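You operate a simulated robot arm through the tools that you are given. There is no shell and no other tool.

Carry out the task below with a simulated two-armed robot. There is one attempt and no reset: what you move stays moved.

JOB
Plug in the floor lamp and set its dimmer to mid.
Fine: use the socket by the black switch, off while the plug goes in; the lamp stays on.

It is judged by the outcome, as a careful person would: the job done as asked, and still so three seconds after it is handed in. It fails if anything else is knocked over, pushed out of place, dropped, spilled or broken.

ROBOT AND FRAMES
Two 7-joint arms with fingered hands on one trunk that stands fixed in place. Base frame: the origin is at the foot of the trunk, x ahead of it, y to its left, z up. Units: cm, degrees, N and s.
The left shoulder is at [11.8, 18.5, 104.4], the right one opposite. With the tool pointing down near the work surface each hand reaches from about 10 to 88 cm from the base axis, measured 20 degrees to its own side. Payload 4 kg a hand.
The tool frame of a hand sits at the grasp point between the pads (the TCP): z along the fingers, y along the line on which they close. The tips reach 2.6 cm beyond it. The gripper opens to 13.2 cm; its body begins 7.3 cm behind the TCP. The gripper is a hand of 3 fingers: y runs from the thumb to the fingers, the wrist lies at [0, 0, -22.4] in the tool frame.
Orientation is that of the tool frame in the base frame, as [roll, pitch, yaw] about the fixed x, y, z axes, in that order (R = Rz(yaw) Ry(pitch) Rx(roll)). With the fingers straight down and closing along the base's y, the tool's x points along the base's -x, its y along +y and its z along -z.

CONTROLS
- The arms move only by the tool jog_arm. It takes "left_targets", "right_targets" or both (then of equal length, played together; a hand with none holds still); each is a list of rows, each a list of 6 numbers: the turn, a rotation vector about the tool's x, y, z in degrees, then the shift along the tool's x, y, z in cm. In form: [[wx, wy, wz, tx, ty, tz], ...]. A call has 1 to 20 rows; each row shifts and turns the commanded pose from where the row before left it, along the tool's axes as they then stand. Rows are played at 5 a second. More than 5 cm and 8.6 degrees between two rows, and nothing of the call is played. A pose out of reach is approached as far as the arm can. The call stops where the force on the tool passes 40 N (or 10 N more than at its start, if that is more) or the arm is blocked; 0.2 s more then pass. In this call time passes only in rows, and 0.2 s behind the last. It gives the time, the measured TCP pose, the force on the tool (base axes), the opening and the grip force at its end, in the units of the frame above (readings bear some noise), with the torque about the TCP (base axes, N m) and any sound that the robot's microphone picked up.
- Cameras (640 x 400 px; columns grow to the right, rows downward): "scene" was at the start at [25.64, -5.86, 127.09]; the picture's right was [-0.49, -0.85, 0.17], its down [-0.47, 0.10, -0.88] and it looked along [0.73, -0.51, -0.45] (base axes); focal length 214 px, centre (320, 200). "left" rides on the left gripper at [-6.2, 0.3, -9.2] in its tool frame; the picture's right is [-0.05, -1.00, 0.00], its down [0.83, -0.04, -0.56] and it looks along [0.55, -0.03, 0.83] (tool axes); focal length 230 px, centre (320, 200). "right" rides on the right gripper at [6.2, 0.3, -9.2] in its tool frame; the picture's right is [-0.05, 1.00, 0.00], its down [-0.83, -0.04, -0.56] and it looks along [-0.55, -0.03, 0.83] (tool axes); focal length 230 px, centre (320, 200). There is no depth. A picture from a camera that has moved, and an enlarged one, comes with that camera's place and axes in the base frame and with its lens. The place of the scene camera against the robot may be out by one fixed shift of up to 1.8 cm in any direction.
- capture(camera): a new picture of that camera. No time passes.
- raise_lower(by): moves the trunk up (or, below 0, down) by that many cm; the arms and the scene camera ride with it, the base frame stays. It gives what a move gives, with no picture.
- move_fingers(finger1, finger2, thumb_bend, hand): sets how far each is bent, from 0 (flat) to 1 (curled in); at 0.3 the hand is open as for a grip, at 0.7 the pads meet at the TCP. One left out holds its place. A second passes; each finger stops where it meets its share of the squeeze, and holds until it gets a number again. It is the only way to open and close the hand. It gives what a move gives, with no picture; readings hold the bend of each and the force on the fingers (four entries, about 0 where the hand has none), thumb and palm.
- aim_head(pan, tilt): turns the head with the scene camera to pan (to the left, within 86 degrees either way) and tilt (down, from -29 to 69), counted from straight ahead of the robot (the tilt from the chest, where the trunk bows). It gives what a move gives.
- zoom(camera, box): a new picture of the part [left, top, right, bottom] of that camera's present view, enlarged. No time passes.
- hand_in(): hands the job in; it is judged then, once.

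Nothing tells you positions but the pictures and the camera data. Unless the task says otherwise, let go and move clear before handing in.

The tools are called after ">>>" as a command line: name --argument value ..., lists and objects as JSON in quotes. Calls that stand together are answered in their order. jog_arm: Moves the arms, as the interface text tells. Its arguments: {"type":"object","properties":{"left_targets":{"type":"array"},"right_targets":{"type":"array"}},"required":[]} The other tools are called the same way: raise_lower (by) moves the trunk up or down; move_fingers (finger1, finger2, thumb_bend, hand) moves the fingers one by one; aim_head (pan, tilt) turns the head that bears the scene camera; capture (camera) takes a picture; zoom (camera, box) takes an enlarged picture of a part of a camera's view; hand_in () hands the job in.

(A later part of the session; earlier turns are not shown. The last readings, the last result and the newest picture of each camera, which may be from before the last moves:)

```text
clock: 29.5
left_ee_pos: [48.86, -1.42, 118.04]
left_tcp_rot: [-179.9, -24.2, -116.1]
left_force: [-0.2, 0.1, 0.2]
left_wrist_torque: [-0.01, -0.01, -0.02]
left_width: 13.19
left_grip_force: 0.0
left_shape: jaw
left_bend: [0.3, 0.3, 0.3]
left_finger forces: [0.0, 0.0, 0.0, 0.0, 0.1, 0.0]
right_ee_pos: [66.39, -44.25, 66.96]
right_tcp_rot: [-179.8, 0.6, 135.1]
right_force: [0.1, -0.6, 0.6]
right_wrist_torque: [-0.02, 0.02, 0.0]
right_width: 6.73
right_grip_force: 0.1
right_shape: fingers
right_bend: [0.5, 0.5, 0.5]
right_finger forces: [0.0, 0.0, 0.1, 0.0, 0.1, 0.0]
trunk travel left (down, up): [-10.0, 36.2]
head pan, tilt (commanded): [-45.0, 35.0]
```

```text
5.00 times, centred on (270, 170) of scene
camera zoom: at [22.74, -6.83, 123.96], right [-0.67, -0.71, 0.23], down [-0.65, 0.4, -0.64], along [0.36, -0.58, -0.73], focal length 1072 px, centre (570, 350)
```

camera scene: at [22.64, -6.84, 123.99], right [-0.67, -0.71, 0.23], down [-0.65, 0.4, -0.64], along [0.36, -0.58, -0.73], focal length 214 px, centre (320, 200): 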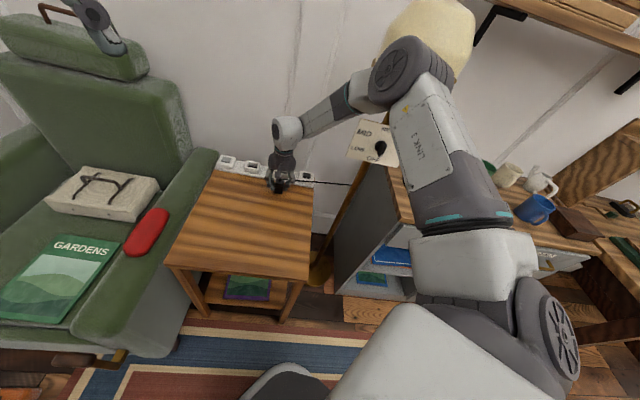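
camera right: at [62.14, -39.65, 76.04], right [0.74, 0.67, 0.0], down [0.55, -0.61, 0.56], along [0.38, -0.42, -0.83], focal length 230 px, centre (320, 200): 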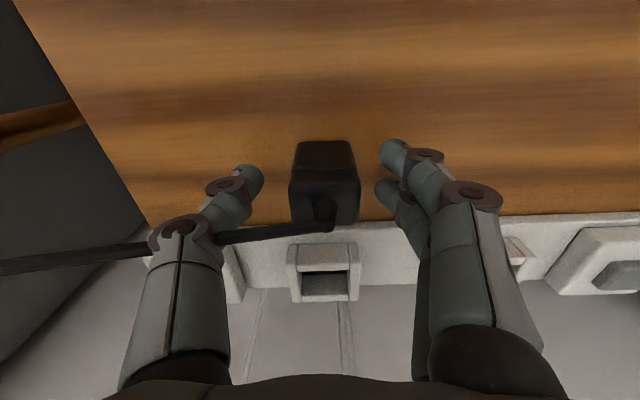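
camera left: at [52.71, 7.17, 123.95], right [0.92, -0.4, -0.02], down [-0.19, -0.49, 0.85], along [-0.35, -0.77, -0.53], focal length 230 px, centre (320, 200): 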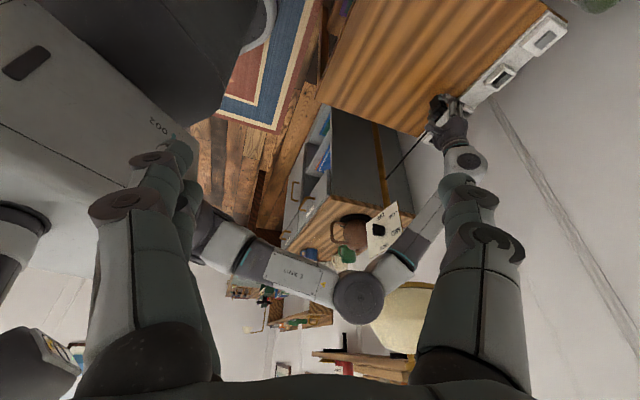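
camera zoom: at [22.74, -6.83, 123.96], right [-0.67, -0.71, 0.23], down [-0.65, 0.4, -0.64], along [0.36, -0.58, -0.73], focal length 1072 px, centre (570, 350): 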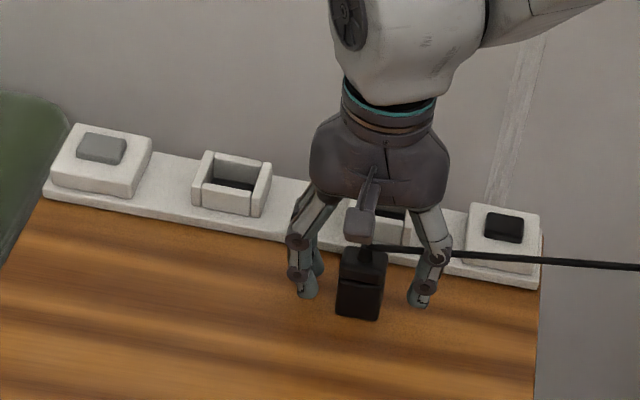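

The plug stands freely in front of the socket. I'll rise, tilt the hand 18° and look again.

>>> jog_arm --right_targets '[[0, 0, 0, 0, 0, -4], [0, 0, 0, 0, 0, -4], [0, -6, 0, 0, 0, 0], [0, -6, 0, 0, 0, 0], [0, -6, 0, 0, 0, 0]]'

>>> capture --camera "right"

>>> capture --camera "left"

```text
clock: 30.7
left_ee_pos: [48.98, -1.85, 117.86]
left_tcp_rot: [179.9, -24.0, -115.9]
left_force: [-0.4, 0.6, -0.1]
left_wrist_torque: [-0.03, -0.02, 0.02]
left_width: 13.18
left_grip_force: 0.0
left_shape: jaw
left_bend: [0.3, 0.3, 0.3]
left_finger forces: [0.1, 0.0, 0.1, 0.0, 0.0, 0.0]
right_ee_pos: [66.21, -44.37, 74.69]
right_tcp_rot: [-180.0, 18.6, 135.2]
right_force: [0.6, -0.9, 0.5]
right_wrist_torque: [0.0, 0.03, 0.02]
right_width: 6.69
right_grip_force: 0.1
right_shape: fingers
right_bend: [0.5, 0.5, 0.5]
right_finger forces: [0.0, 0.1, 0.0, 0.0, 0.0, 0.0]
trunk travel left (down, up): [-10.0, 36.2]
head pan, tilt (commanded): [-45.0, 35.0]
```

```text
taken
camera right: at [60.27, -37.94, 81.49], right [0.74, 0.67, 0.02], down [0.4, -0.46, 0.79], along [0.54, -0.58, -0.61], focal length 230 px, centre (320, 200)
```

right: 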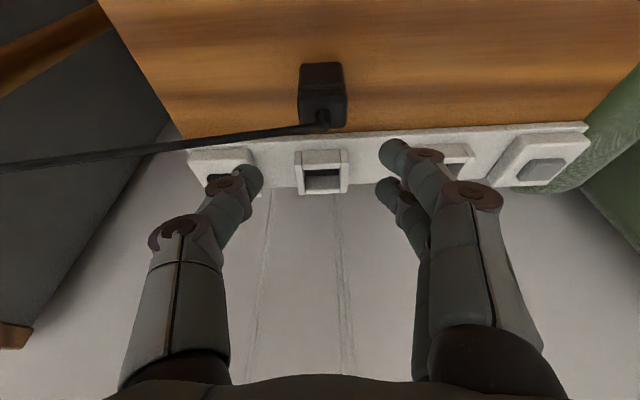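

```text
taken
camera left: at [52.76, 6.81, 123.97], right [0.92, -0.4, -0.02], down [-0.19, -0.5, 0.85], along [-0.35, -0.77, -0.53], focal length 230 px, centre (320, 200)
```

left: 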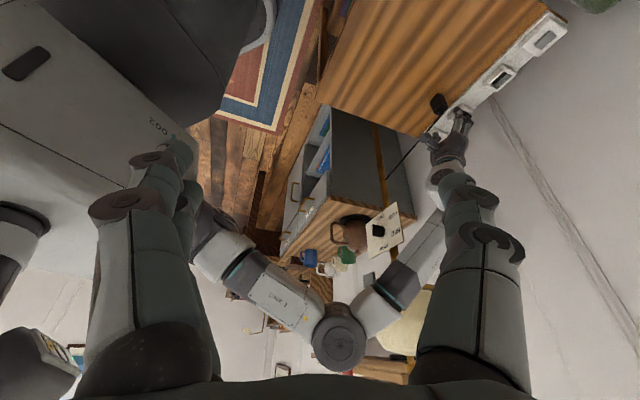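

The tilt of 18.6° is reachable here, and the torso is back in its normal position. I'll zoom in for precise plug and socket positions.

>>> zoom --camera "right" --box '[270, 50, 370, 130]'

>>> zoom --camera "right" --box '[270, 120, 370, 210]'

>>> zoom --camera "left" --box '[390, 40, 530, 180]'

```text
5.00 times, centred on (320, 90) of right
camera zoom: at [60.27, -37.94, 81.49], right [0.74, 0.67, 0.02], down [0.4, -0.46, 0.79], along [0.54, -0.58, -0.61], focal length 1150 px, centre (320, 750)
```

zoom: 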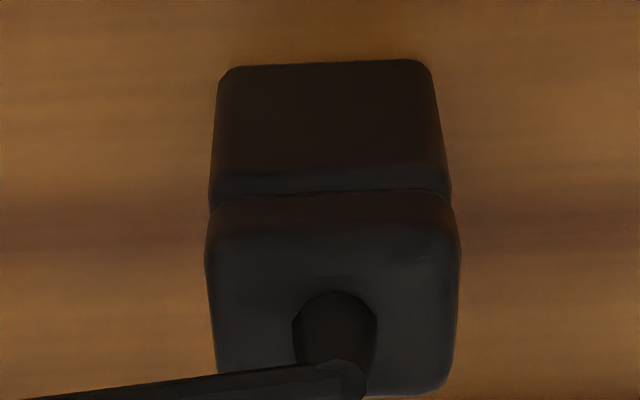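

```text
4.44 times, centred on (320, 165) of right
camera zoom: at [60.27, -37.94, 81.49], right [0.74, 0.67, 0.02], down [0.4, -0.46, 0.79], along [0.54, -0.58, -0.61], focal length 1022 px, centre (320, 356)
```

zoom: 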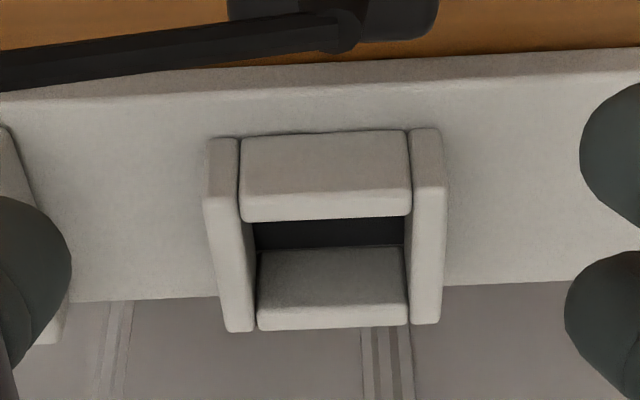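

```text
2.86 times, centred on (460, 110) of left
camera zoom: at [52.76, 6.81, 123.97], right [0.92, -0.4, -0.02], down [-0.19, -0.5, 0.85], along [-0.35, -0.77, -0.53], focal length 657 px, centre (-80, 457)
```

zoom: 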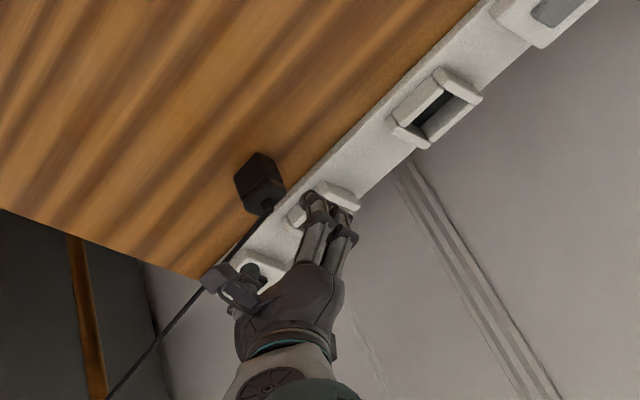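

The plug centre is at s=15.7, n=78.2 (base [66.4,-44.2]), the socket centre is at s=15.34, and the two are parallel. I'll descend with the tilt and grip only the upper part of the plug, so my fingertips stay above the socket rim.

>>> jog_arm --right_targets '[[0, 0, 0, 0.92, 0.1, 2.12], [0, 0, 0, 0.92, 0.1, 2.12], [0, 0, 0, 0.92, 0.1, 2.12]]'

>>> capture --camera "right"

>>> zoom --camera "scene" --box '[240, 140, 330, 210]'

>>> zoom --camera "left" --box '[390, 60, 510, 180]'

```text
clock: 31.5
left_ee_pos: [48.93, -1.87, 117.98]
left_tcp_rot: [179.9, -24.1, -116.0]
left_force: [0.4, 0.6, 0.6]
left_wrist_torque: [-0.02, 0.01, -0.02]
left_width: 13.18
left_grip_force: 0.1
left_shape: jaw
left_bend: [0.3, 0.3, 0.3]
left_finger forces: [0.0, 0.0, 0.1, 0.0, 0.0, 0.0]
right_ee_pos: [66.03, -43.69, 67.73]
right_tcp_rot: [-179.9, 18.5, 135.1]
right_force: [-0.7, -0.6, 0.6]
right_wrist_torque: [0.01, 0.03, -0.01]
right_width: 6.71
right_grip_force: 0.0
right_shape: fingers
right_bend: [0.5, 0.5, 0.5]
right_finger forces: [0.0, 0.0, 0.0, 0.0, 0.0, 0.0]
trunk travel left (down, up): [-10.0, 36.2]
head pan, tilt (commanded): [-45.0, 35.0]
```

```text
taken
camera right: at [60.02, -37.44, 74.47], right [0.74, 0.67, 0.02], down [0.4, -0.46, 0.79], along [0.54, -0.58, -0.61], focal length 230 px, centre (320, 200)
```

right: 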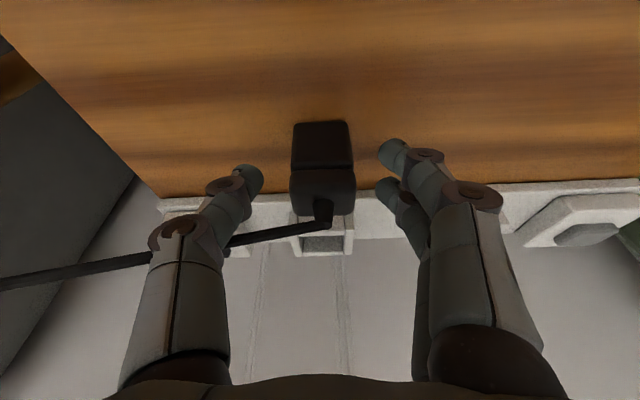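

```text
5.71 times, centred on (285, 175) of scene
camera zoom: at [22.81, -7.27, 123.92], right [-0.67, -0.71, 0.23], down [-0.65, 0.41, -0.64], along [0.36, -0.58, -0.73], focal length 1226 px, centre (520, 343)
```

zoom: 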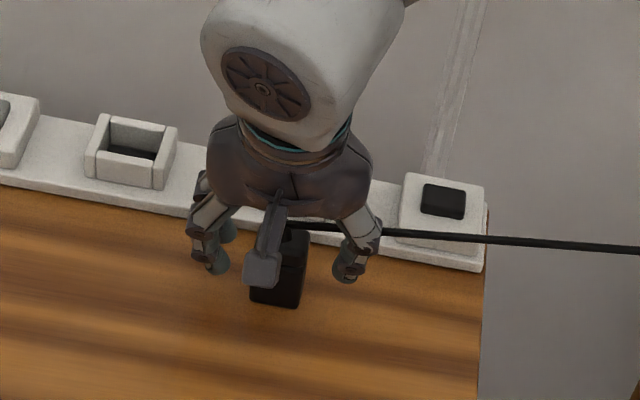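

```text
3.33 times, centred on (450, 120) of left
camera zoom: at [52.8, 6.74, 123.94], right [0.92, -0.4, -0.02], down [-0.19, -0.5, 0.85], along [-0.35, -0.77, -0.53], focal length 767 px, centre (-113, 467)
```

zoom: 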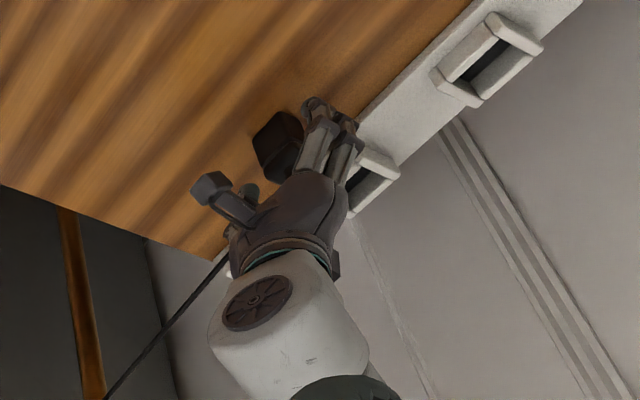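

Positioned at s=15.8, n=77.6, z=67.7. I'll close the grip.

>>> move_fingers --hand "right" --finger1 0.7 --finger2 0.7 --thumb_bend 0.7

>>> capture --camera "right"

>>> zoom --camera "right" --box '[240, 110, 400, 270]'

```text
clock: 32.5
left_ee_pos: [48.87, -1.8, 117.95]
left_tcp_rot: [-179.9, -24.1, -116.0]
left_force: [-0.3, -0.9, 0.9]
left_wrist_torque: [0.03, -0.02, -0.01]
left_width: 13.2
left_grip_force: 0.1
left_shape: jaw
left_bend: [0.3, 0.3, 0.3]
left_finger forces: [0.1, 0.0, 0.0, 0.1, 0.0, 0.0]
right_ee_pos: [65.98, -43.82, 67.69]
right_tcp_rot: [-180.0, 18.5, 135.1]
right_force: [0.8, 1.3, 0.6]
right_wrist_torque: [-0.03, 0.0, 0.0]
right_width: 3.22
right_grip_force: 12.8
right_shape: fingers
right_bend: [0.62, 0.62, 0.64]
right_finger forces: [6.5, 6.4, 0.1, 0.1, 12.8, 0.1]
trunk travel left (down, up): [-10.0, 36.2]
head pan, tilt (commanded): [-45.0, 35.0]
```

```text
taken
camera right: at [59.98, -37.41, 74.51], right [0.74, 0.67, 0.02], down [0.4, -0.46, 0.79], along [0.54, -0.58, -0.61], focal length 230 px, centre (320, 200)
```

right: 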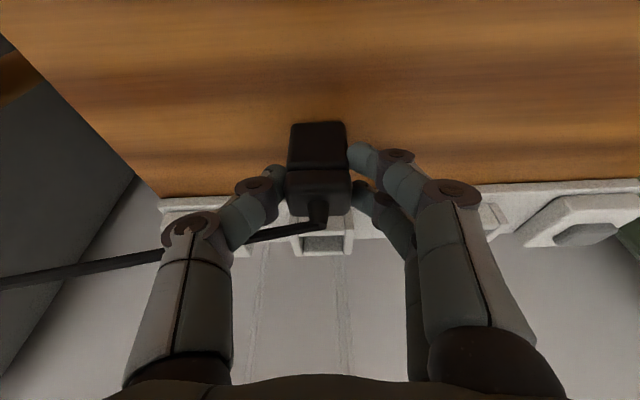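

```text
2.50 times, centred on (320, 190) of right
camera zoom: at [59.98, -37.41, 74.51], right [0.74, 0.67, 0.02], down [0.4, -0.46, 0.79], along [0.54, -0.58, -0.61], focal length 575 px, centre (320, 225)
```

zoom: 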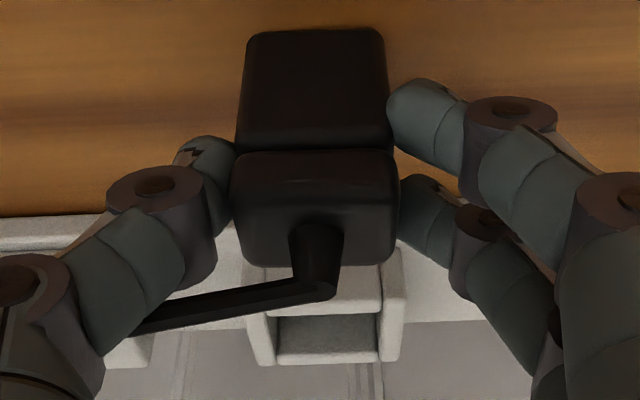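

Grip is firm on the cap. I'll lift the plug 4.4 cm, above the rim, and carry it most of the way to the socket before checking alignment.

>>> jog_arm --right_targets '[[0, 0, 0, -0.7, 0, -2.09], [0, 0, 0, -0.7, 0, -2.09], [0, 0, 0, -3.3, -0.08, 1.1], [0, 0, 0, -3.3, -0.07, 1.1]]'

>>> zoom --camera "right" --box '[220, 110, 420, 270]'

>>> capture --camera "left"

>>> zoom --camera "scene" --box '[240, 130, 330, 200]'

```text
clock: 33.5
left_ee_pos: [48.84, -1.79, 118.01]
left_tcp_rot: [180.0, -24.0, -116.0]
left_force: [0.1, -0.3, -0.2]
left_wrist_torque: [0.02, -0.02, -0.01]
left_width: 13.18
left_grip_force: 0.0
left_shape: jaw
left_bend: [0.3, 0.3, 0.3]
left_finger forces: [0.0, 0.0, 0.0, 0.1, 0.0, 0.0]
right_ee_pos: [70.87, -48.89, 72.26]
right_tcp_rot: [-179.9, 18.6, 135.2]
right_force: [1.2, -0.2, -0.6]
right_wrist_torque: [0.02, 0.0, -0.01]
right_width: 3.22
right_grip_force: 13.1
right_shape: fingers
right_bend: [0.62, 0.62, 0.64]
right_finger forces: [6.6, 6.4, 0.1, 0.0, 12.9, 0.0]
trunk travel left (down, up): [-10.0, 36.2]
head pan, tilt (commanded): [-45.0, 35.0]
```

```text
2.50 times, centred on (320, 190) of right
camera zoom: at [64.89, -42.46, 79.03], right [0.74, 0.67, 0.02], down [0.4, -0.46, 0.79], along [0.54, -0.58, -0.61], focal length 575 px, centre (320, 225)
```

zoom: 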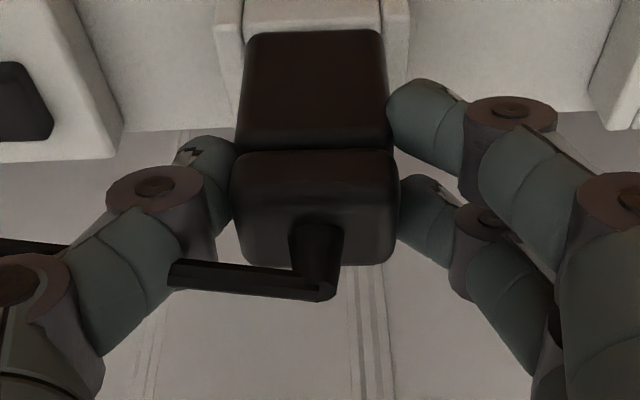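

```text
taken
camera left: at [52.67, 6.82, 124.01], right [0.92, -0.4, -0.02], down [-0.2, -0.5, 0.85], along [-0.34, -0.77, -0.53], focal length 230 px, centre (320, 200)
```

left: 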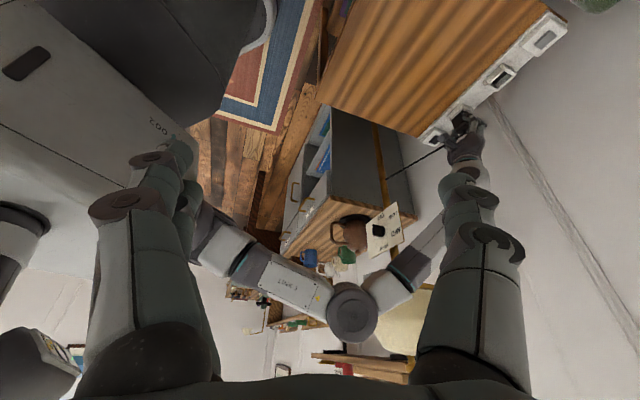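

```text
5.71 times, centred on (285, 165) of scene
camera zoom: at [22.68, -7.19, 123.96], right [-0.67, -0.71, 0.23], down [-0.65, 0.41, -0.64], along [0.36, -0.58, -0.73], focal length 1226 px, centre (520, 400)
```

zoom: 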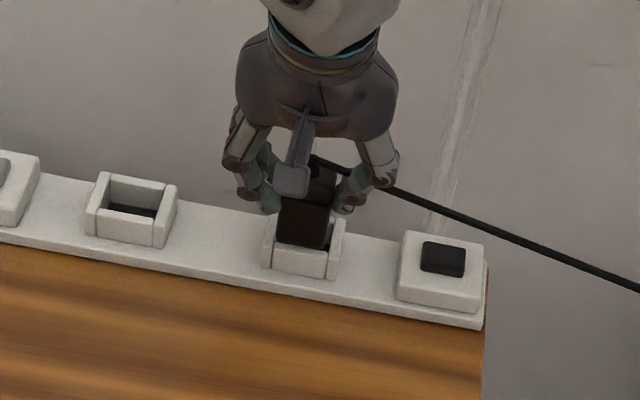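

In this view the plug and socket line up in s almost exactly. I'll zoom in tightly on both to check the side gaps.

>>> zoom --camera "right" --box '[270, 90, 370, 170]'

>>> zoom --camera "scene" --box '[265, 150, 315, 190]'

>>> zoom --camera "left" --box '[420, 80, 520, 180]'

```text
5.00 times, centred on (320, 130) of right
camera zoom: at [64.89, -42.46, 79.03], right [0.74, 0.67, 0.02], down [0.4, -0.46, 0.79], along [0.54, -0.58, -0.61], focal length 1150 px, centre (320, 550)
```

zoom: 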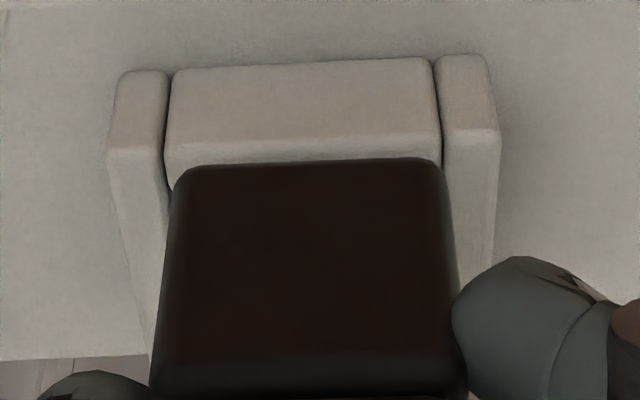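

```text
10.00 times, centred on (290, 170) of scene
camera zoom: at [22.68, -7.19, 123.96], right [-0.67, -0.71, 0.23], down [-0.65, 0.41, -0.64], along [0.36, -0.58, -0.73], focal length 2145 px, centre (620, 500)
```

zoom: 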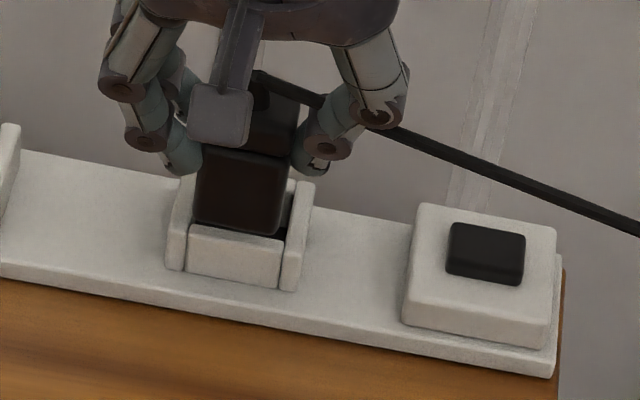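

```text
4.00 times, centred on (470, 130) of left
camera zoom: at [52.67, 6.82, 124.01], right [0.92, -0.4, -0.02], down [-0.2, -0.5, 0.85], along [-0.34, -0.77, -0.53], focal length 920 px, centre (-280, 480)
```

zoom: 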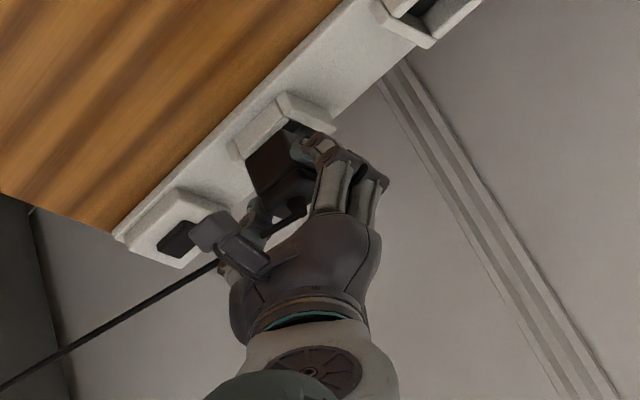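

Triangulating across four views puts the rim at z about 65.15, with the opening spanning n=85.4–88.4 and s centred at 15.38. The plug now sits at s=15.51, n=85.15. I'll shift +1.7 in n and -0.12 in s, then lower to just above the rim and re-check.

>>> jog_arm --right_targets '[[0, 0, 0, -1.61, -0.12, 0.54], [0, 0, 0, 0.38, 0, 1.14]]'

>>> zoom --camera "right" --box '[270, 90, 370, 170]'

>>> zoom --camera "scene" --box '[265, 150, 315, 190]'

>>> zoom --camera "left" --box '[420, 80, 520, 180]'

```text
clock: 34.1
left_ee_pos: [48.54, -1.66, 118.11]
left_tcp_rot: [-179.8, -24.0, -116.2]
left_force: [-0.8, 0.1, -1.3]
left_wrist_torque: [0.0, 0.01, -0.02]
left_width: 13.19
left_grip_force: 0.1
left_shape: jaw
left_bend: [0.3, 0.3, 0.3]
left_finger forces: [0.0, 0.0, 0.1, 0.1, 0.1, 0.0]
right_ee_pos: [71.79, -50.06, 71.15]
right_tcp_rot: [180.0, 18.7, 135.1]
right_force: [-0.4, -0.3, -0.5]
right_wrist_torque: [0.01, 0.04, -0.02]
right_width: 3.25
right_grip_force: 13.2
right_shape: fingers
right_bend: [0.62, 0.62, 0.64]
right_finger forces: [6.5, 6.3, 0.1, 0.0, 12.9, 0.0]
trunk travel left (down, up): [-10.0, 36.2]
head pan, tilt (commanded): [-45.0, 35.0]
```

```text
5.00 times, centred on (320, 130) of right
camera zoom: at [65.79, -43.74, 77.98], right [0.74, 0.67, 0.02], down [0.4, -0.46, 0.79], along [0.54, -0.58, -0.61], focal length 1150 px, centre (320, 550)
```

zoom: 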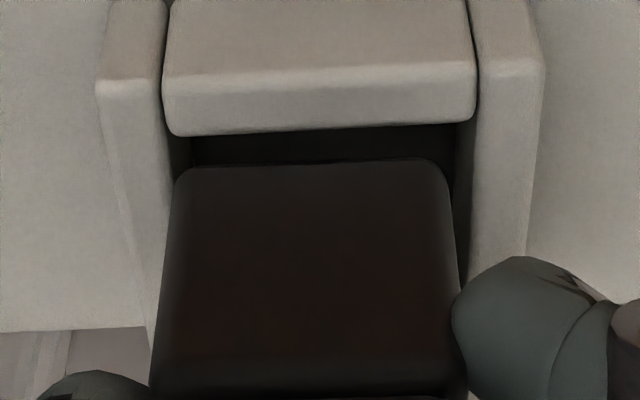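

```text
10.00 times, centred on (290, 170) of scene
camera zoom: at [22.4, -7.01, 124.02], right [-0.67, -0.71, 0.23], down [-0.65, 0.4, -0.64], along [0.36, -0.58, -0.73], focal length 2145 px, centre (620, 500)
```

zoom: 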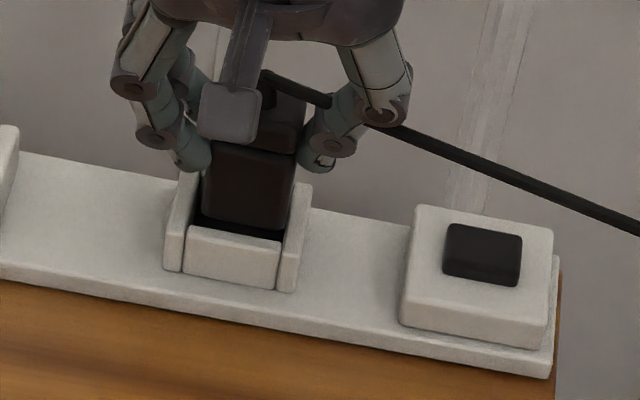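

```text
4.00 times, centred on (470, 130) of left
camera zoom: at [52.39, 6.98, 124.12], right [0.92, -0.4, -0.02], down [-0.2, -0.5, 0.85], along [-0.34, -0.77, -0.53], focal length 920 px, centre (-280, 480)
```

zoom: 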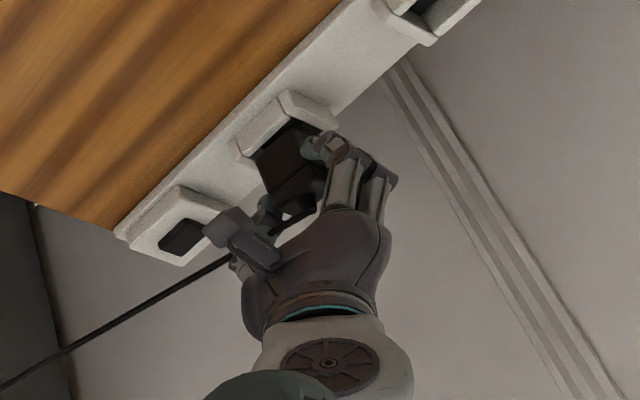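

The torso has shifted slightly again (about 0.3 cm), so something may be pressing on the arm. I'll check the elbow, forearm and lamp before going on.

>>> zoom --camera "left" --box '[310, 180, 470, 370]'

>>> capture --camera "scene"

>>> zoom --camera "scene" --box '[290, 0, 530, 180]'

```text
2.11 times, centred on (390, 275) of left
camera zoom: at [52.39, 6.98, 124.12], right [0.92, -0.4, -0.02], down [-0.2, -0.5, 0.85], along [-0.34, -0.77, -0.53], focal length 484 px, centre (173, 42)
```

zoom: 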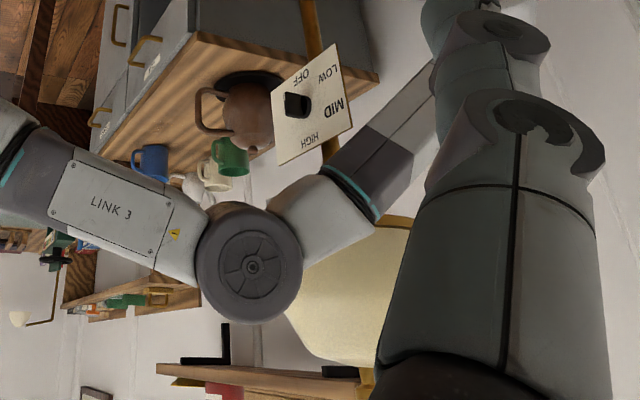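

```text
taken
camera scene: at [22.4, -7.01, 124.02], right [-0.67, -0.71, 0.23], down [-0.65, 0.4, -0.64], along [0.36, -0.58, -0.73], focal length 214 px, centre (320, 200)
```

scene: 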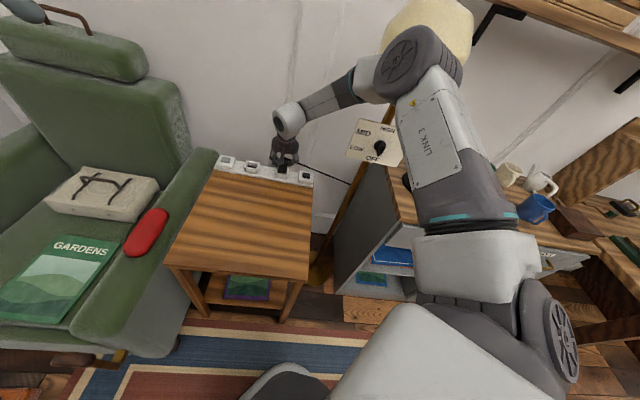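

```text
2.22 times, centred on (410, 90) of scene
camera zoom: at [22.4, -7.01, 124.02], right [-0.67, -0.71, 0.23], down [-0.65, 0.4, -0.64], along [0.36, -0.58, -0.73], focal length 477 px, centre (120, 444)
```

zoom: 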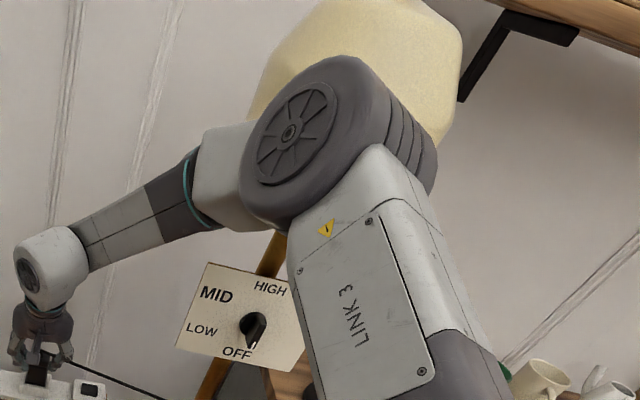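

>>> zoom --camera "scene" --box '[330, 100, 450, 175]'

>>> zoom --camera "scene" --box '[200, 140, 330, 250]'

>>> zoom --camera "scene" --box '[300, 180, 400, 300]'

```text
5.33 times, centred on (390, 138) of scene
camera zoom: at [22.4, -7.01, 124.02], right [-0.67, -0.71, 0.23], down [-0.65, 0.4, -0.64], along [0.36, -0.58, -0.73], focal length 1144 px, centre (-53, 533)
```

zoom: 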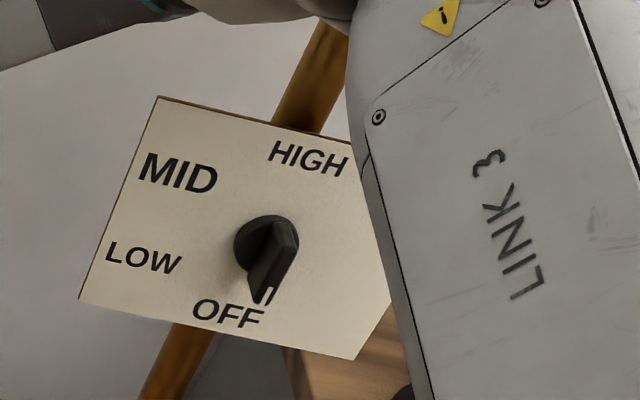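

```text
3.64 times, centred on (265, 195) of scene
camera zoom: at [22.4, -7.01, 124.02], right [-0.67, -0.71, 0.23], down [-0.65, 0.4, -0.64], along [0.36, -0.58, -0.73], focal length 780 px, centre (520, 218)
```

zoom: 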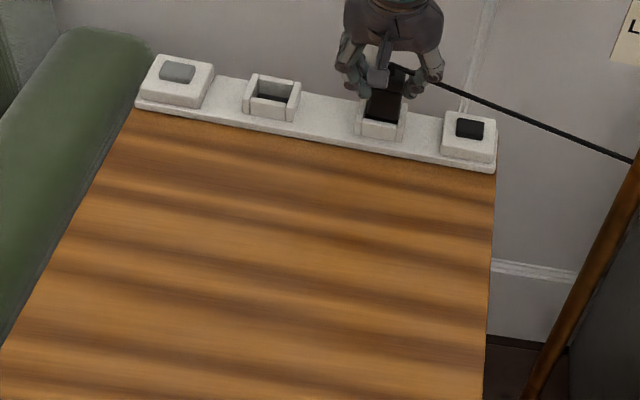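

```text
3.33 times, centred on (350, 240) of scene
camera zoom: at [22.4, -7.01, 124.02], right [-0.67, -0.71, 0.23], down [-0.65, 0.4, -0.64], along [0.36, -0.58, -0.73], focal length 715 px, centre (220, 67)
```

zoom: 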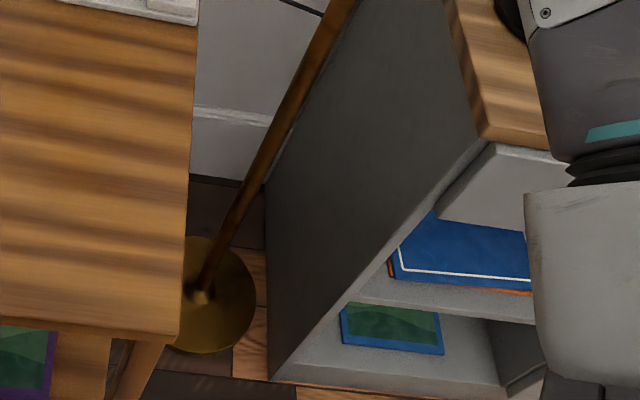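

The lamp hasn't moved, but the elbow's back edge comes within about 1 cm of the shade in this posture, so I won't push on. I'll back off 2.5 cm and raise the trunk 8 cm, which leans the shoulder back and pulls the elbow away from the lamp.

>>> jog_arm --right_targets '[[0, 0, 0, 2.05, 0, -1.75]]'

>>> raise_lower --by 8

>>> capture --camera "left"

>>> capture --camera "scene"

>>> capture --camera "right"

```text
clock: 34.5
left_ee_pos: [48.9, -1.88, 117.98]
left_tcp_rot: [180.0, -24.0, -116.0]
left_force: [0.1, 0.9, 0.5]
left_wrist_torque: [-0.02, -0.05, 0.01]
left_width: 13.18
left_grip_force: 0.0
left_shape: jaw
left_bend: [0.3, 0.3, 0.3]
left_finger forces: [0.1, 0.0, 0.1, 0.0, 0.1, 0.1]
right_ee_pos: [70.15, -48.33, 71.71]
right_tcp_rot: [-179.9, 18.4, 135.2]
right_force: [-0.3, -0.3, -0.1]
right_wrist_torque: [-0.01, -0.04, 0.02]
right_width: 3.23
right_grip_force: 12.9
right_shape: fingers
right_bend: [0.62, 0.62, 0.64]
right_finger forces: [6.6, 6.4, 0.0, 0.0, 12.9, 0.0]
trunk travel left (down, up): [-10.0, 36.2]
head pan, tilt (commanded): [-45.0, 35.0]
```

```text
clock: 35.7
left_ee_pos: [48.93, -1.83, 125.81]
left_tcp_rot: [179.9, -24.1, -115.9]
left_force: [-0.1, 0.0, 0.0]
left_wrist_torque: [0.0, 0.04, -0.03]
left_width: 13.19
left_grip_force: 0.1
left_shape: jaw
left_bend: [0.3, 0.3, 0.3]
left_finger forces: [0.1, 0.0, 0.1, 0.0, 0.0, 0.0]
right_ee_pos: [70.29, -48.3, 79.9]
right_tcp_rot: [-180.0, 18.4, 135.3]
right_force: [0.0, 0.0, -0.6]
right_wrist_torque: [0.03, 0.0, -0.02]
right_width: 3.23
right_grip_force: 12.7
right_shape: fingers
right_bend: [0.62, 0.62, 0.64]
right_finger forces: [6.5, 6.4, 0.0, 0.0, 12.7, 0.0]
trunk travel left (down, up): [-18.0, 28.2]
head pan, tilt (commanded): [-45.0, 35.0]
```

```text
taken
camera left: at [52.89, 6.7, 131.86], right [0.92, -0.4, -0.02], down [-0.19, -0.5, 0.85], along [-0.35, -0.77, -0.53], focal length 230 px, centre (320, 200)
```

left: 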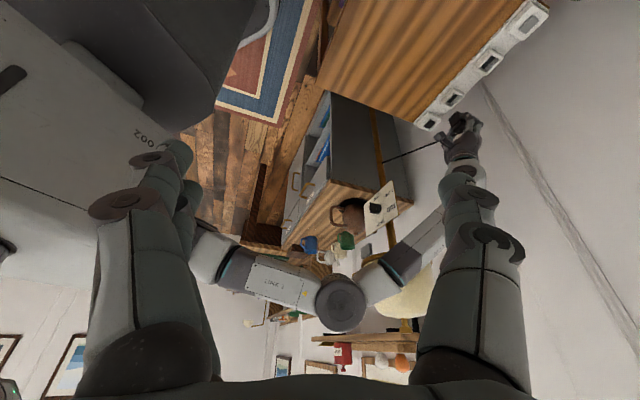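

```text
taken
camera scene: at [16.08, -7.25, 134.96], right [-0.69, -0.71, 0.14], down [-0.56, 0.41, -0.72], along [0.45, -0.58, -0.68], focal length 214 px, centre (320, 200)
```

scene: 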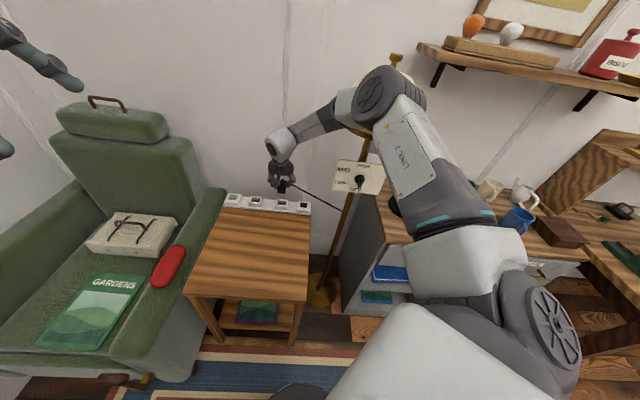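

```text
taken
camera right: at [64.25, -41.93, 86.66], right [0.74, 0.67, 0.01], down [0.4, -0.46, 0.79], along [0.54, -0.58, -0.61], focal length 230 px, centre (320, 200)
```

right: 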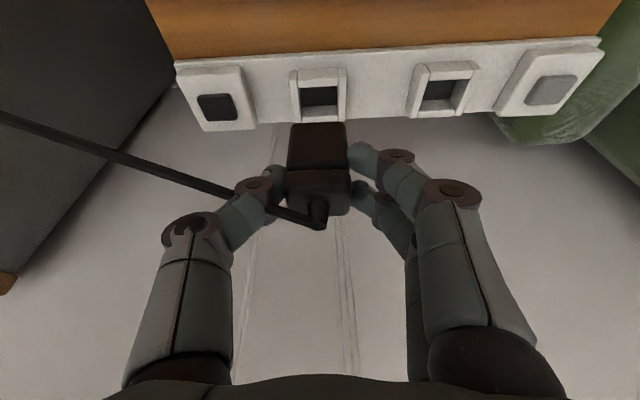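

The torso returned to normal after backing off, so it was light contact. With the trunk 8 cm higher, the elbow is now at about [34.8,-46.4,123.8], further from the shade. I'll lower the plug again and watch the torso readings for any new contact.

>>> jog_arm --right_targets '[[0, 0, 0, 1.17, -0.04, 3.51], [0, 0, 0, 1.17, -0.04, 3.51]]'

>>> capture --camera "left"

>>> capture --camera "scene"

```text
clock: 36.3
left_ee_pos: [48.96, -1.97, 125.86]
left_tcp_rot: [179.9, -23.9, -116.0]
left_force: [0.4, 0.4, 0.0]
left_wrist_torque: [0.03, 0.03, -0.01]
left_width: 13.19
left_grip_force: 0.1
left_shape: jaw
left_bend: [0.3, 0.3, 0.3]
left_finger forces: [0.0, 0.1, 0.1, 0.0, 0.0, 0.0]
right_ee_pos: [70.17, -48.39, 72.49]
right_tcp_rot: [180.0, 18.5, 135.0]
right_force: [0.0, -0.2, 0.1]
right_wrist_torque: [0.01, 0.0, 0.0]
right_width: 3.21
right_grip_force: 13.2
right_shape: fingers
right_bend: [0.62, 0.62, 0.64]
right_finger forces: [6.4, 6.2, 0.1, 0.1, 12.8, 0.1]
trunk travel left (down, up): [-18.0, 28.2]
head pan, tilt (commanded): [-45.0, 35.0]
```

```text
taken
camera left: at [52.92, 6.66, 131.88], right [0.92, -0.4, -0.02], down [-0.19, -0.5, 0.85], along [-0.35, -0.77, -0.53], focal length 230 px, centre (320, 200)
```

left: 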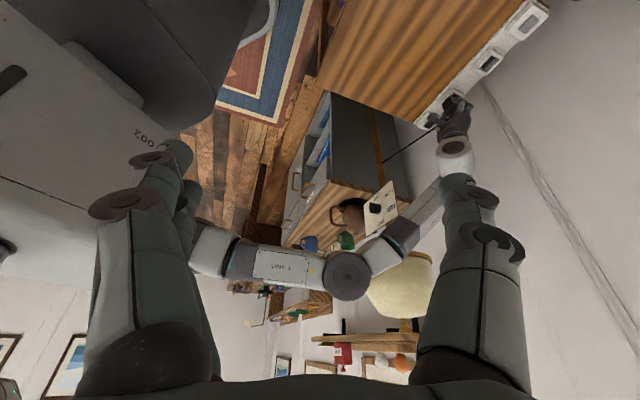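

```text
taken
camera scene: at [16.14, -7.3, 134.95], right [-0.69, -0.71, 0.14], down [-0.56, 0.41, -0.72], along [0.45, -0.58, -0.68], focal length 214 px, centre (320, 200)
```

scene: 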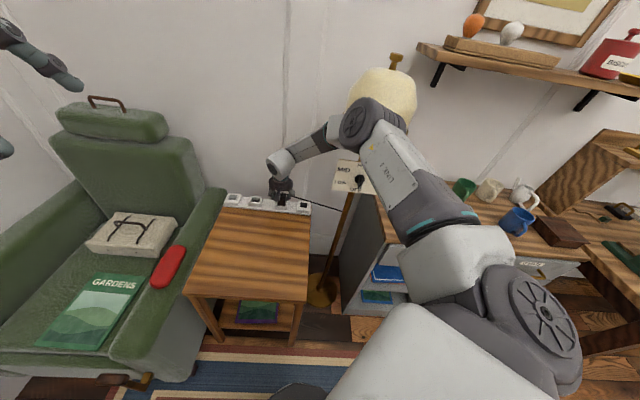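

At trunk +8 the elbow clears what I believe is the shade's loop handle by only about 1 cm at the final pose. My estimate says a few more centimetres of raise straightens the arm and pulls the elbow clear, so I'll raise another 6 cm and re-lower the hand.

>>> raise_lower --by 6

>>> jog_arm --right_targets '[[0, 0, 0, 0.95, 0, 2.85], [0, 0, 0, 0.95, 0, 2.85]]'

>>> capture --camera "left"

>>> capture --camera "scene"

```text
clock: 37.3
left_ee_pos: [48.99, -1.91, 131.89]
left_tcp_rot: [179.9, -23.9, -116.0]
left_force: [0.2, -0.9, 0.6]
left_wrist_torque: [0.03, 0.0, 0.02]
left_width: 13.18
left_grip_force: 0.0
left_shape: jaw
left_bend: [0.3, 0.3, 0.3]
left_finger forces: [0.0, 0.0, 0.0, 0.1, 0.0, 0.0]
right_ee_pos: [70.56, -48.43, 83.2]
right_tcp_rot: [177.3, 21.1, 134.3]
right_force: [0.8, 0.8, -0.3]
right_wrist_torque: [-0.05, 0.03, 0.02]
right_width: 3.24
right_grip_force: 13.2
right_shape: fingers
right_bend: [0.62, 0.62, 0.64]
right_finger forces: [6.4, 6.3, 0.1, 0.0, 12.8, 0.0]
trunk travel left (down, up): [-24.0, 22.2]
head pan, tilt (commanded): [-45.0, 35.0]
```

```text
clock: 37.9
left_ee_pos: [48.92, -1.89, 131.94]
left_tcp_rot: [-180.0, -24.0, -116.1]
left_force: [-0.8, 0.1, -0.2]
left_wrist_torque: [0.01, 0.0, -0.01]
left_width: 13.18
left_grip_force: 0.0
left_shape: jaw
left_bend: [0.3, 0.3, 0.3]
left_finger forces: [0.0, 0.0, 0.1, 0.1, 0.1, 0.0]
right_ee_pos: [68.03, -48.47, 80.01]
right_tcp_rot: [177.1, 21.2, 134.2]
right_force: [-0.3, 0.3, -0.9]
right_wrist_torque: [0.0, 0.01, -0.01]
right_width: 3.2
right_grip_force: 12.9
right_shape: fingers
right_bend: [0.62, 0.62, 0.64]
right_finger forces: [6.3, 6.3, 0.0, 0.1, 12.7, 0.0]
right hand out of reach, approached as far as the arm can: row 1, 2
trunk travel left (down, up): [-24.0, 22.2]
head pan, tilt (commanded): [-45.0, 35.0]
```

```text
taken
camera left: at [52.81, 6.69, 137.95], right [0.92, -0.4, -0.02], down [-0.19, -0.5, 0.84], along [-0.35, -0.77, -0.53], focal length 230 px, centre (320, 200)
```

left: 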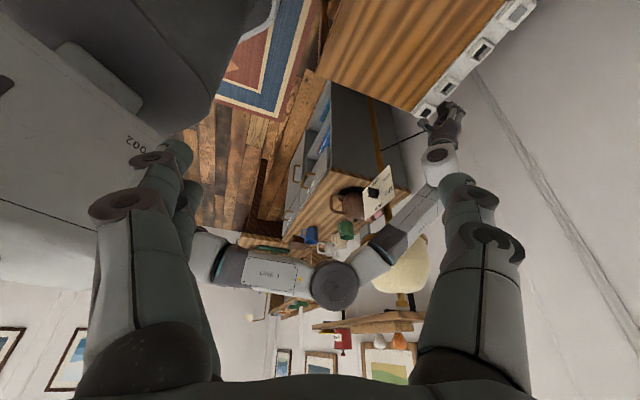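

```text
taken
camera scene: at [11.89, -7.27, 142.26], right [-0.7, -0.71, 0.09], down [-0.51, 0.41, -0.76], along [0.5, -0.58, -0.64], focal length 214 px, centre (320, 200)
```

scene: 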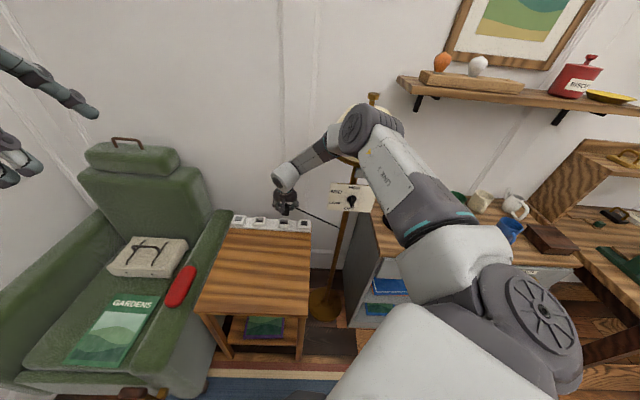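

That raise hit a wrist limit, so I'll go back down 6 cm to the +8 height, where the pose was clean.

>>> raise_lower --by -6

>>> capture --camera "right"

```text
clock: 38.9
left_ee_pos: [48.77, -1.88, 126.07]
left_tcp_rot: [-179.9, -24.0, -116.0]
left_force: [0.8, 0.4, -0.5]
left_wrist_torque: [0.02, -0.05, 0.03]
left_width: 13.17
left_grip_force: 0.0
left_shape: jaw
left_bend: [0.3, 0.3, 0.3]
left_finger forces: [0.1, 0.1, 0.0, 0.0, 0.0, 0.0]
right_ee_pos: [67.81, -48.54, 74.14]
right_tcp_rot: [177.1, 21.0, 134.1]
right_force: [-0.1, 0.2, -1.0]
right_wrist_torque: [0.01, -0.03, 0.05]
right_width: 3.23
right_grip_force: 13.4
right_shape: fingers
right_bend: [0.62, 0.62, 0.64]
right_finger forces: [6.3, 6.5, 0.0, 0.1, 12.8, 0.0]
trunk travel left (down, up): [-18.0, 28.2]
head pan, tilt (commanded): [-45.0, 35.0]
```

```text
taken
camera right: at [61.46, -42.08, 80.48], right [0.74, 0.67, 0.07], down [0.35, -0.46, 0.81], along [0.58, -0.58, -0.58], focal length 230 px, centre (320, 200)
```

right: 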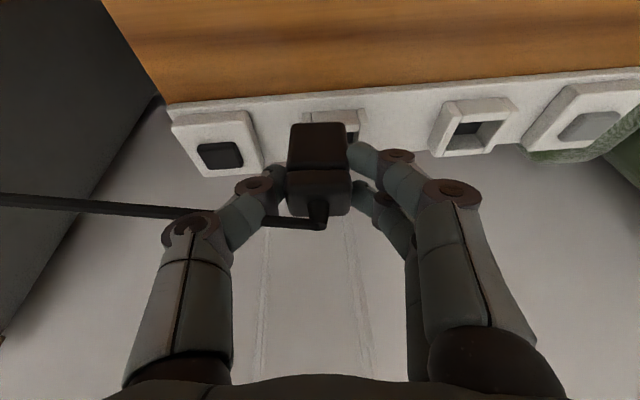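

>>> jog_arm --right_targets '[[2.6, 2.5, -0.8, 0, 0, 0], [0, 0, 0, -1.0, 1.84, 2.0]]'

>>> capture --camera "left"

>>> capture --camera "scene"

>>> zoom --camera "right" --box '[270, 90, 370, 170]'

```text
clock: 39.5
left_ee_pos: [49.11, -1.89, 125.84]
left_tcp_rot: [179.9, -24.0, -116.0]
left_force: [0.0, -0.2, -0.1]
left_wrist_torque: [0.01, -0.02, -0.01]
left_width: 13.21
left_grip_force: 0.0
left_shape: jaw
left_bend: [0.3, 0.3, 0.3]
left_finger forces: [0.0, 0.0, 0.0, 0.0, 0.0, 0.0]
right_ee_pos: [70.38, -48.1, 72.17]
right_tcp_rot: [-179.8, 18.5, 135.0]
right_force: [-1.0, 0.2, -0.6]
right_wrist_torque: [0.0, -0.01, 0.04]
right_width: 3.22
right_grip_force: 12.7
right_shape: fingers
right_bend: [0.62, 0.62, 0.64]
right_finger forces: [6.4, 6.4, 0.0, 0.0, 12.7, 0.0]
trunk travel left (down, up): [-18.0, 28.2]
head pan, tilt (commanded): [-45.0, 35.0]
```

```text
taken
camera left: at [52.89, 6.67, 131.89], right [0.92, -0.4, -0.02], down [-0.19, -0.5, 0.85], along [-0.35, -0.77, -0.53], focal length 230 px, centre (320, 200)
```

left: 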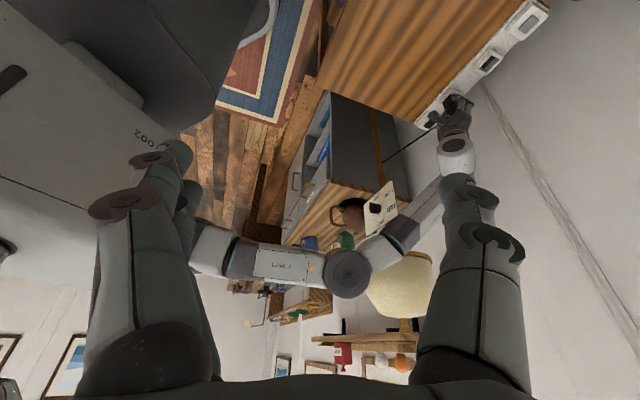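

```text
taken
camera scene: at [16.12, -7.29, 134.95], right [-0.69, -0.71, 0.14], down [-0.56, 0.41, -0.72], along [0.45, -0.58, -0.68], focal length 214 px, centre (320, 200)
```

scene: 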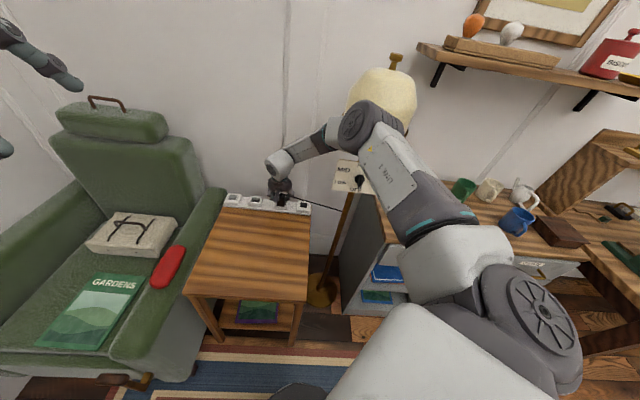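

```text
5.00 times, centred on (320, 130) of right
camera zoom: at [64.41, -41.79, 78.91], right [0.74, 0.67, 0.01], down [0.4, -0.46, 0.79], along [0.54, -0.58, -0.61], focal length 1150 px, centre (320, 550)
```

zoom: 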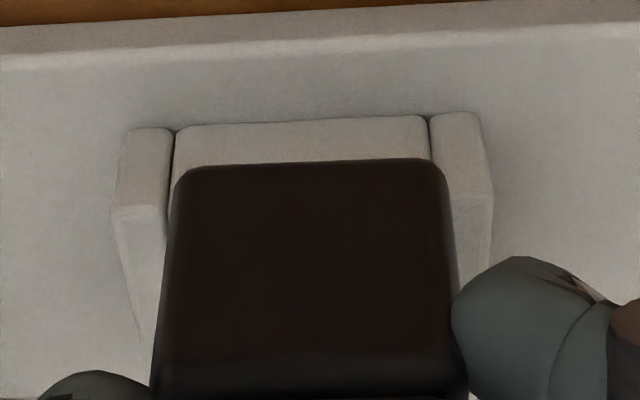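

Pose restored. I'll advance to the socket in small steps while watching for torso shift.

>>> jog_arm --right_targets '[[0, 0, 0, -1.42, -0.28, 0.48]]'

>>> jog_arm --right_targets '[[0, 0, 0, -0.95, 0, 0.32]]'

>>> zoom --camera "right" --box '[270, 90, 370, 170]'

>>> zoom --camera "left" --box '[310, 160, 470, 350]'

```text
clock: 39.9
left_ee_pos: [48.92, -1.95, 125.97]
left_tcp_rot: [-180.0, -24.1, -116.0]
left_force: [1.1, -0.2, 0.6]
left_wrist_torque: [-0.02, -0.02, 0.02]
left_width: 13.16
left_grip_force: 0.1
left_shape: jaw
left_bend: [0.3, 0.3, 0.3]
left_finger forces: [0.0, 0.0, 0.0, 0.1, 0.1, 0.0]
right_ee_pos: [71.03, -49.45, 72.52]
right_tcp_rot: [-179.9, 18.6, 135.1]
right_force: [-1.0, 0.7, -0.7]
right_wrist_torque: [-0.02, 0.02, -0.02]
right_width: 3.24
right_grip_force: 13.2
right_shape: fingers
right_bend: [0.62, 0.62, 0.64]
right_finger forces: [6.4, 6.4, 0.0, 0.0, 12.7, 0.1]
trunk travel left (down, up): [-18.0, 28.2]
head pan, tilt (commanded): [-45.0, 35.0]
```

```text
clock: 40.3
left_ee_pos: [48.82, -1.88, 125.96]
left_tcp_rot: [-180.0, -24.0, -116.0]
left_force: [0.4, 0.5, 0.8]
left_wrist_torque: [-0.01, -0.01, 0.02]
left_width: 13.21
left_grip_force: 0.0
left_shape: jaw
left_bend: [0.3, 0.3, 0.3]
left_finger forces: [0.1, 0.0, 0.0, 0.1, 0.1, 0.0]
right_ee_pos: [71.17, -50.19, 72.91]
right_tcp_rot: [-179.9, 18.5, 135.1]
right_force: [-0.1, 0.3, -0.4]
right_wrist_torque: [-0.03, 0.02, -0.02]
right_width: 3.25
right_grip_force: 12.8
right_shape: fingers
right_bend: [0.62, 0.62, 0.64]
right_finger forces: [6.4, 6.3, 0.0, 0.1, 12.7, 0.1]
right hand out of reach, approached as far as the arm can: row 1
trunk travel left (down, up): [-18.0, 28.2]
head pan, tilt (commanded): [-45.0, 35.0]
```

```text
5.00 times, centred on (320, 130) of right
camera zoom: at [65.27, -43.79, 79.69], right [0.74, 0.67, 0.02], down [0.4, -0.46, 0.79], along [0.54, -0.58, -0.61], focal length 1150 px, centre (320, 550)
```

zoom: 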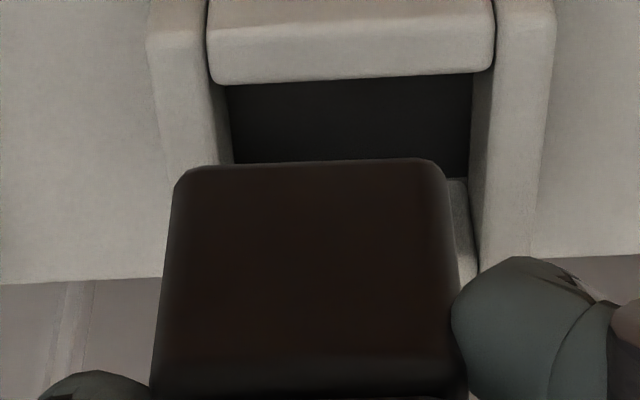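

```text
2.11 times, centred on (390, 255) of left
camera zoom: at [52.74, 6.71, 131.98], right [0.92, -0.4, -0.02], down [-0.19, -0.5, 0.84], along [-0.34, -0.77, -0.53], focal length 484 px, centre (173, 84)
```

zoom: 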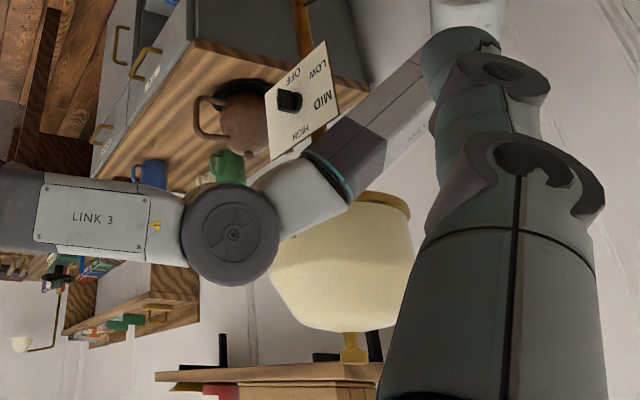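

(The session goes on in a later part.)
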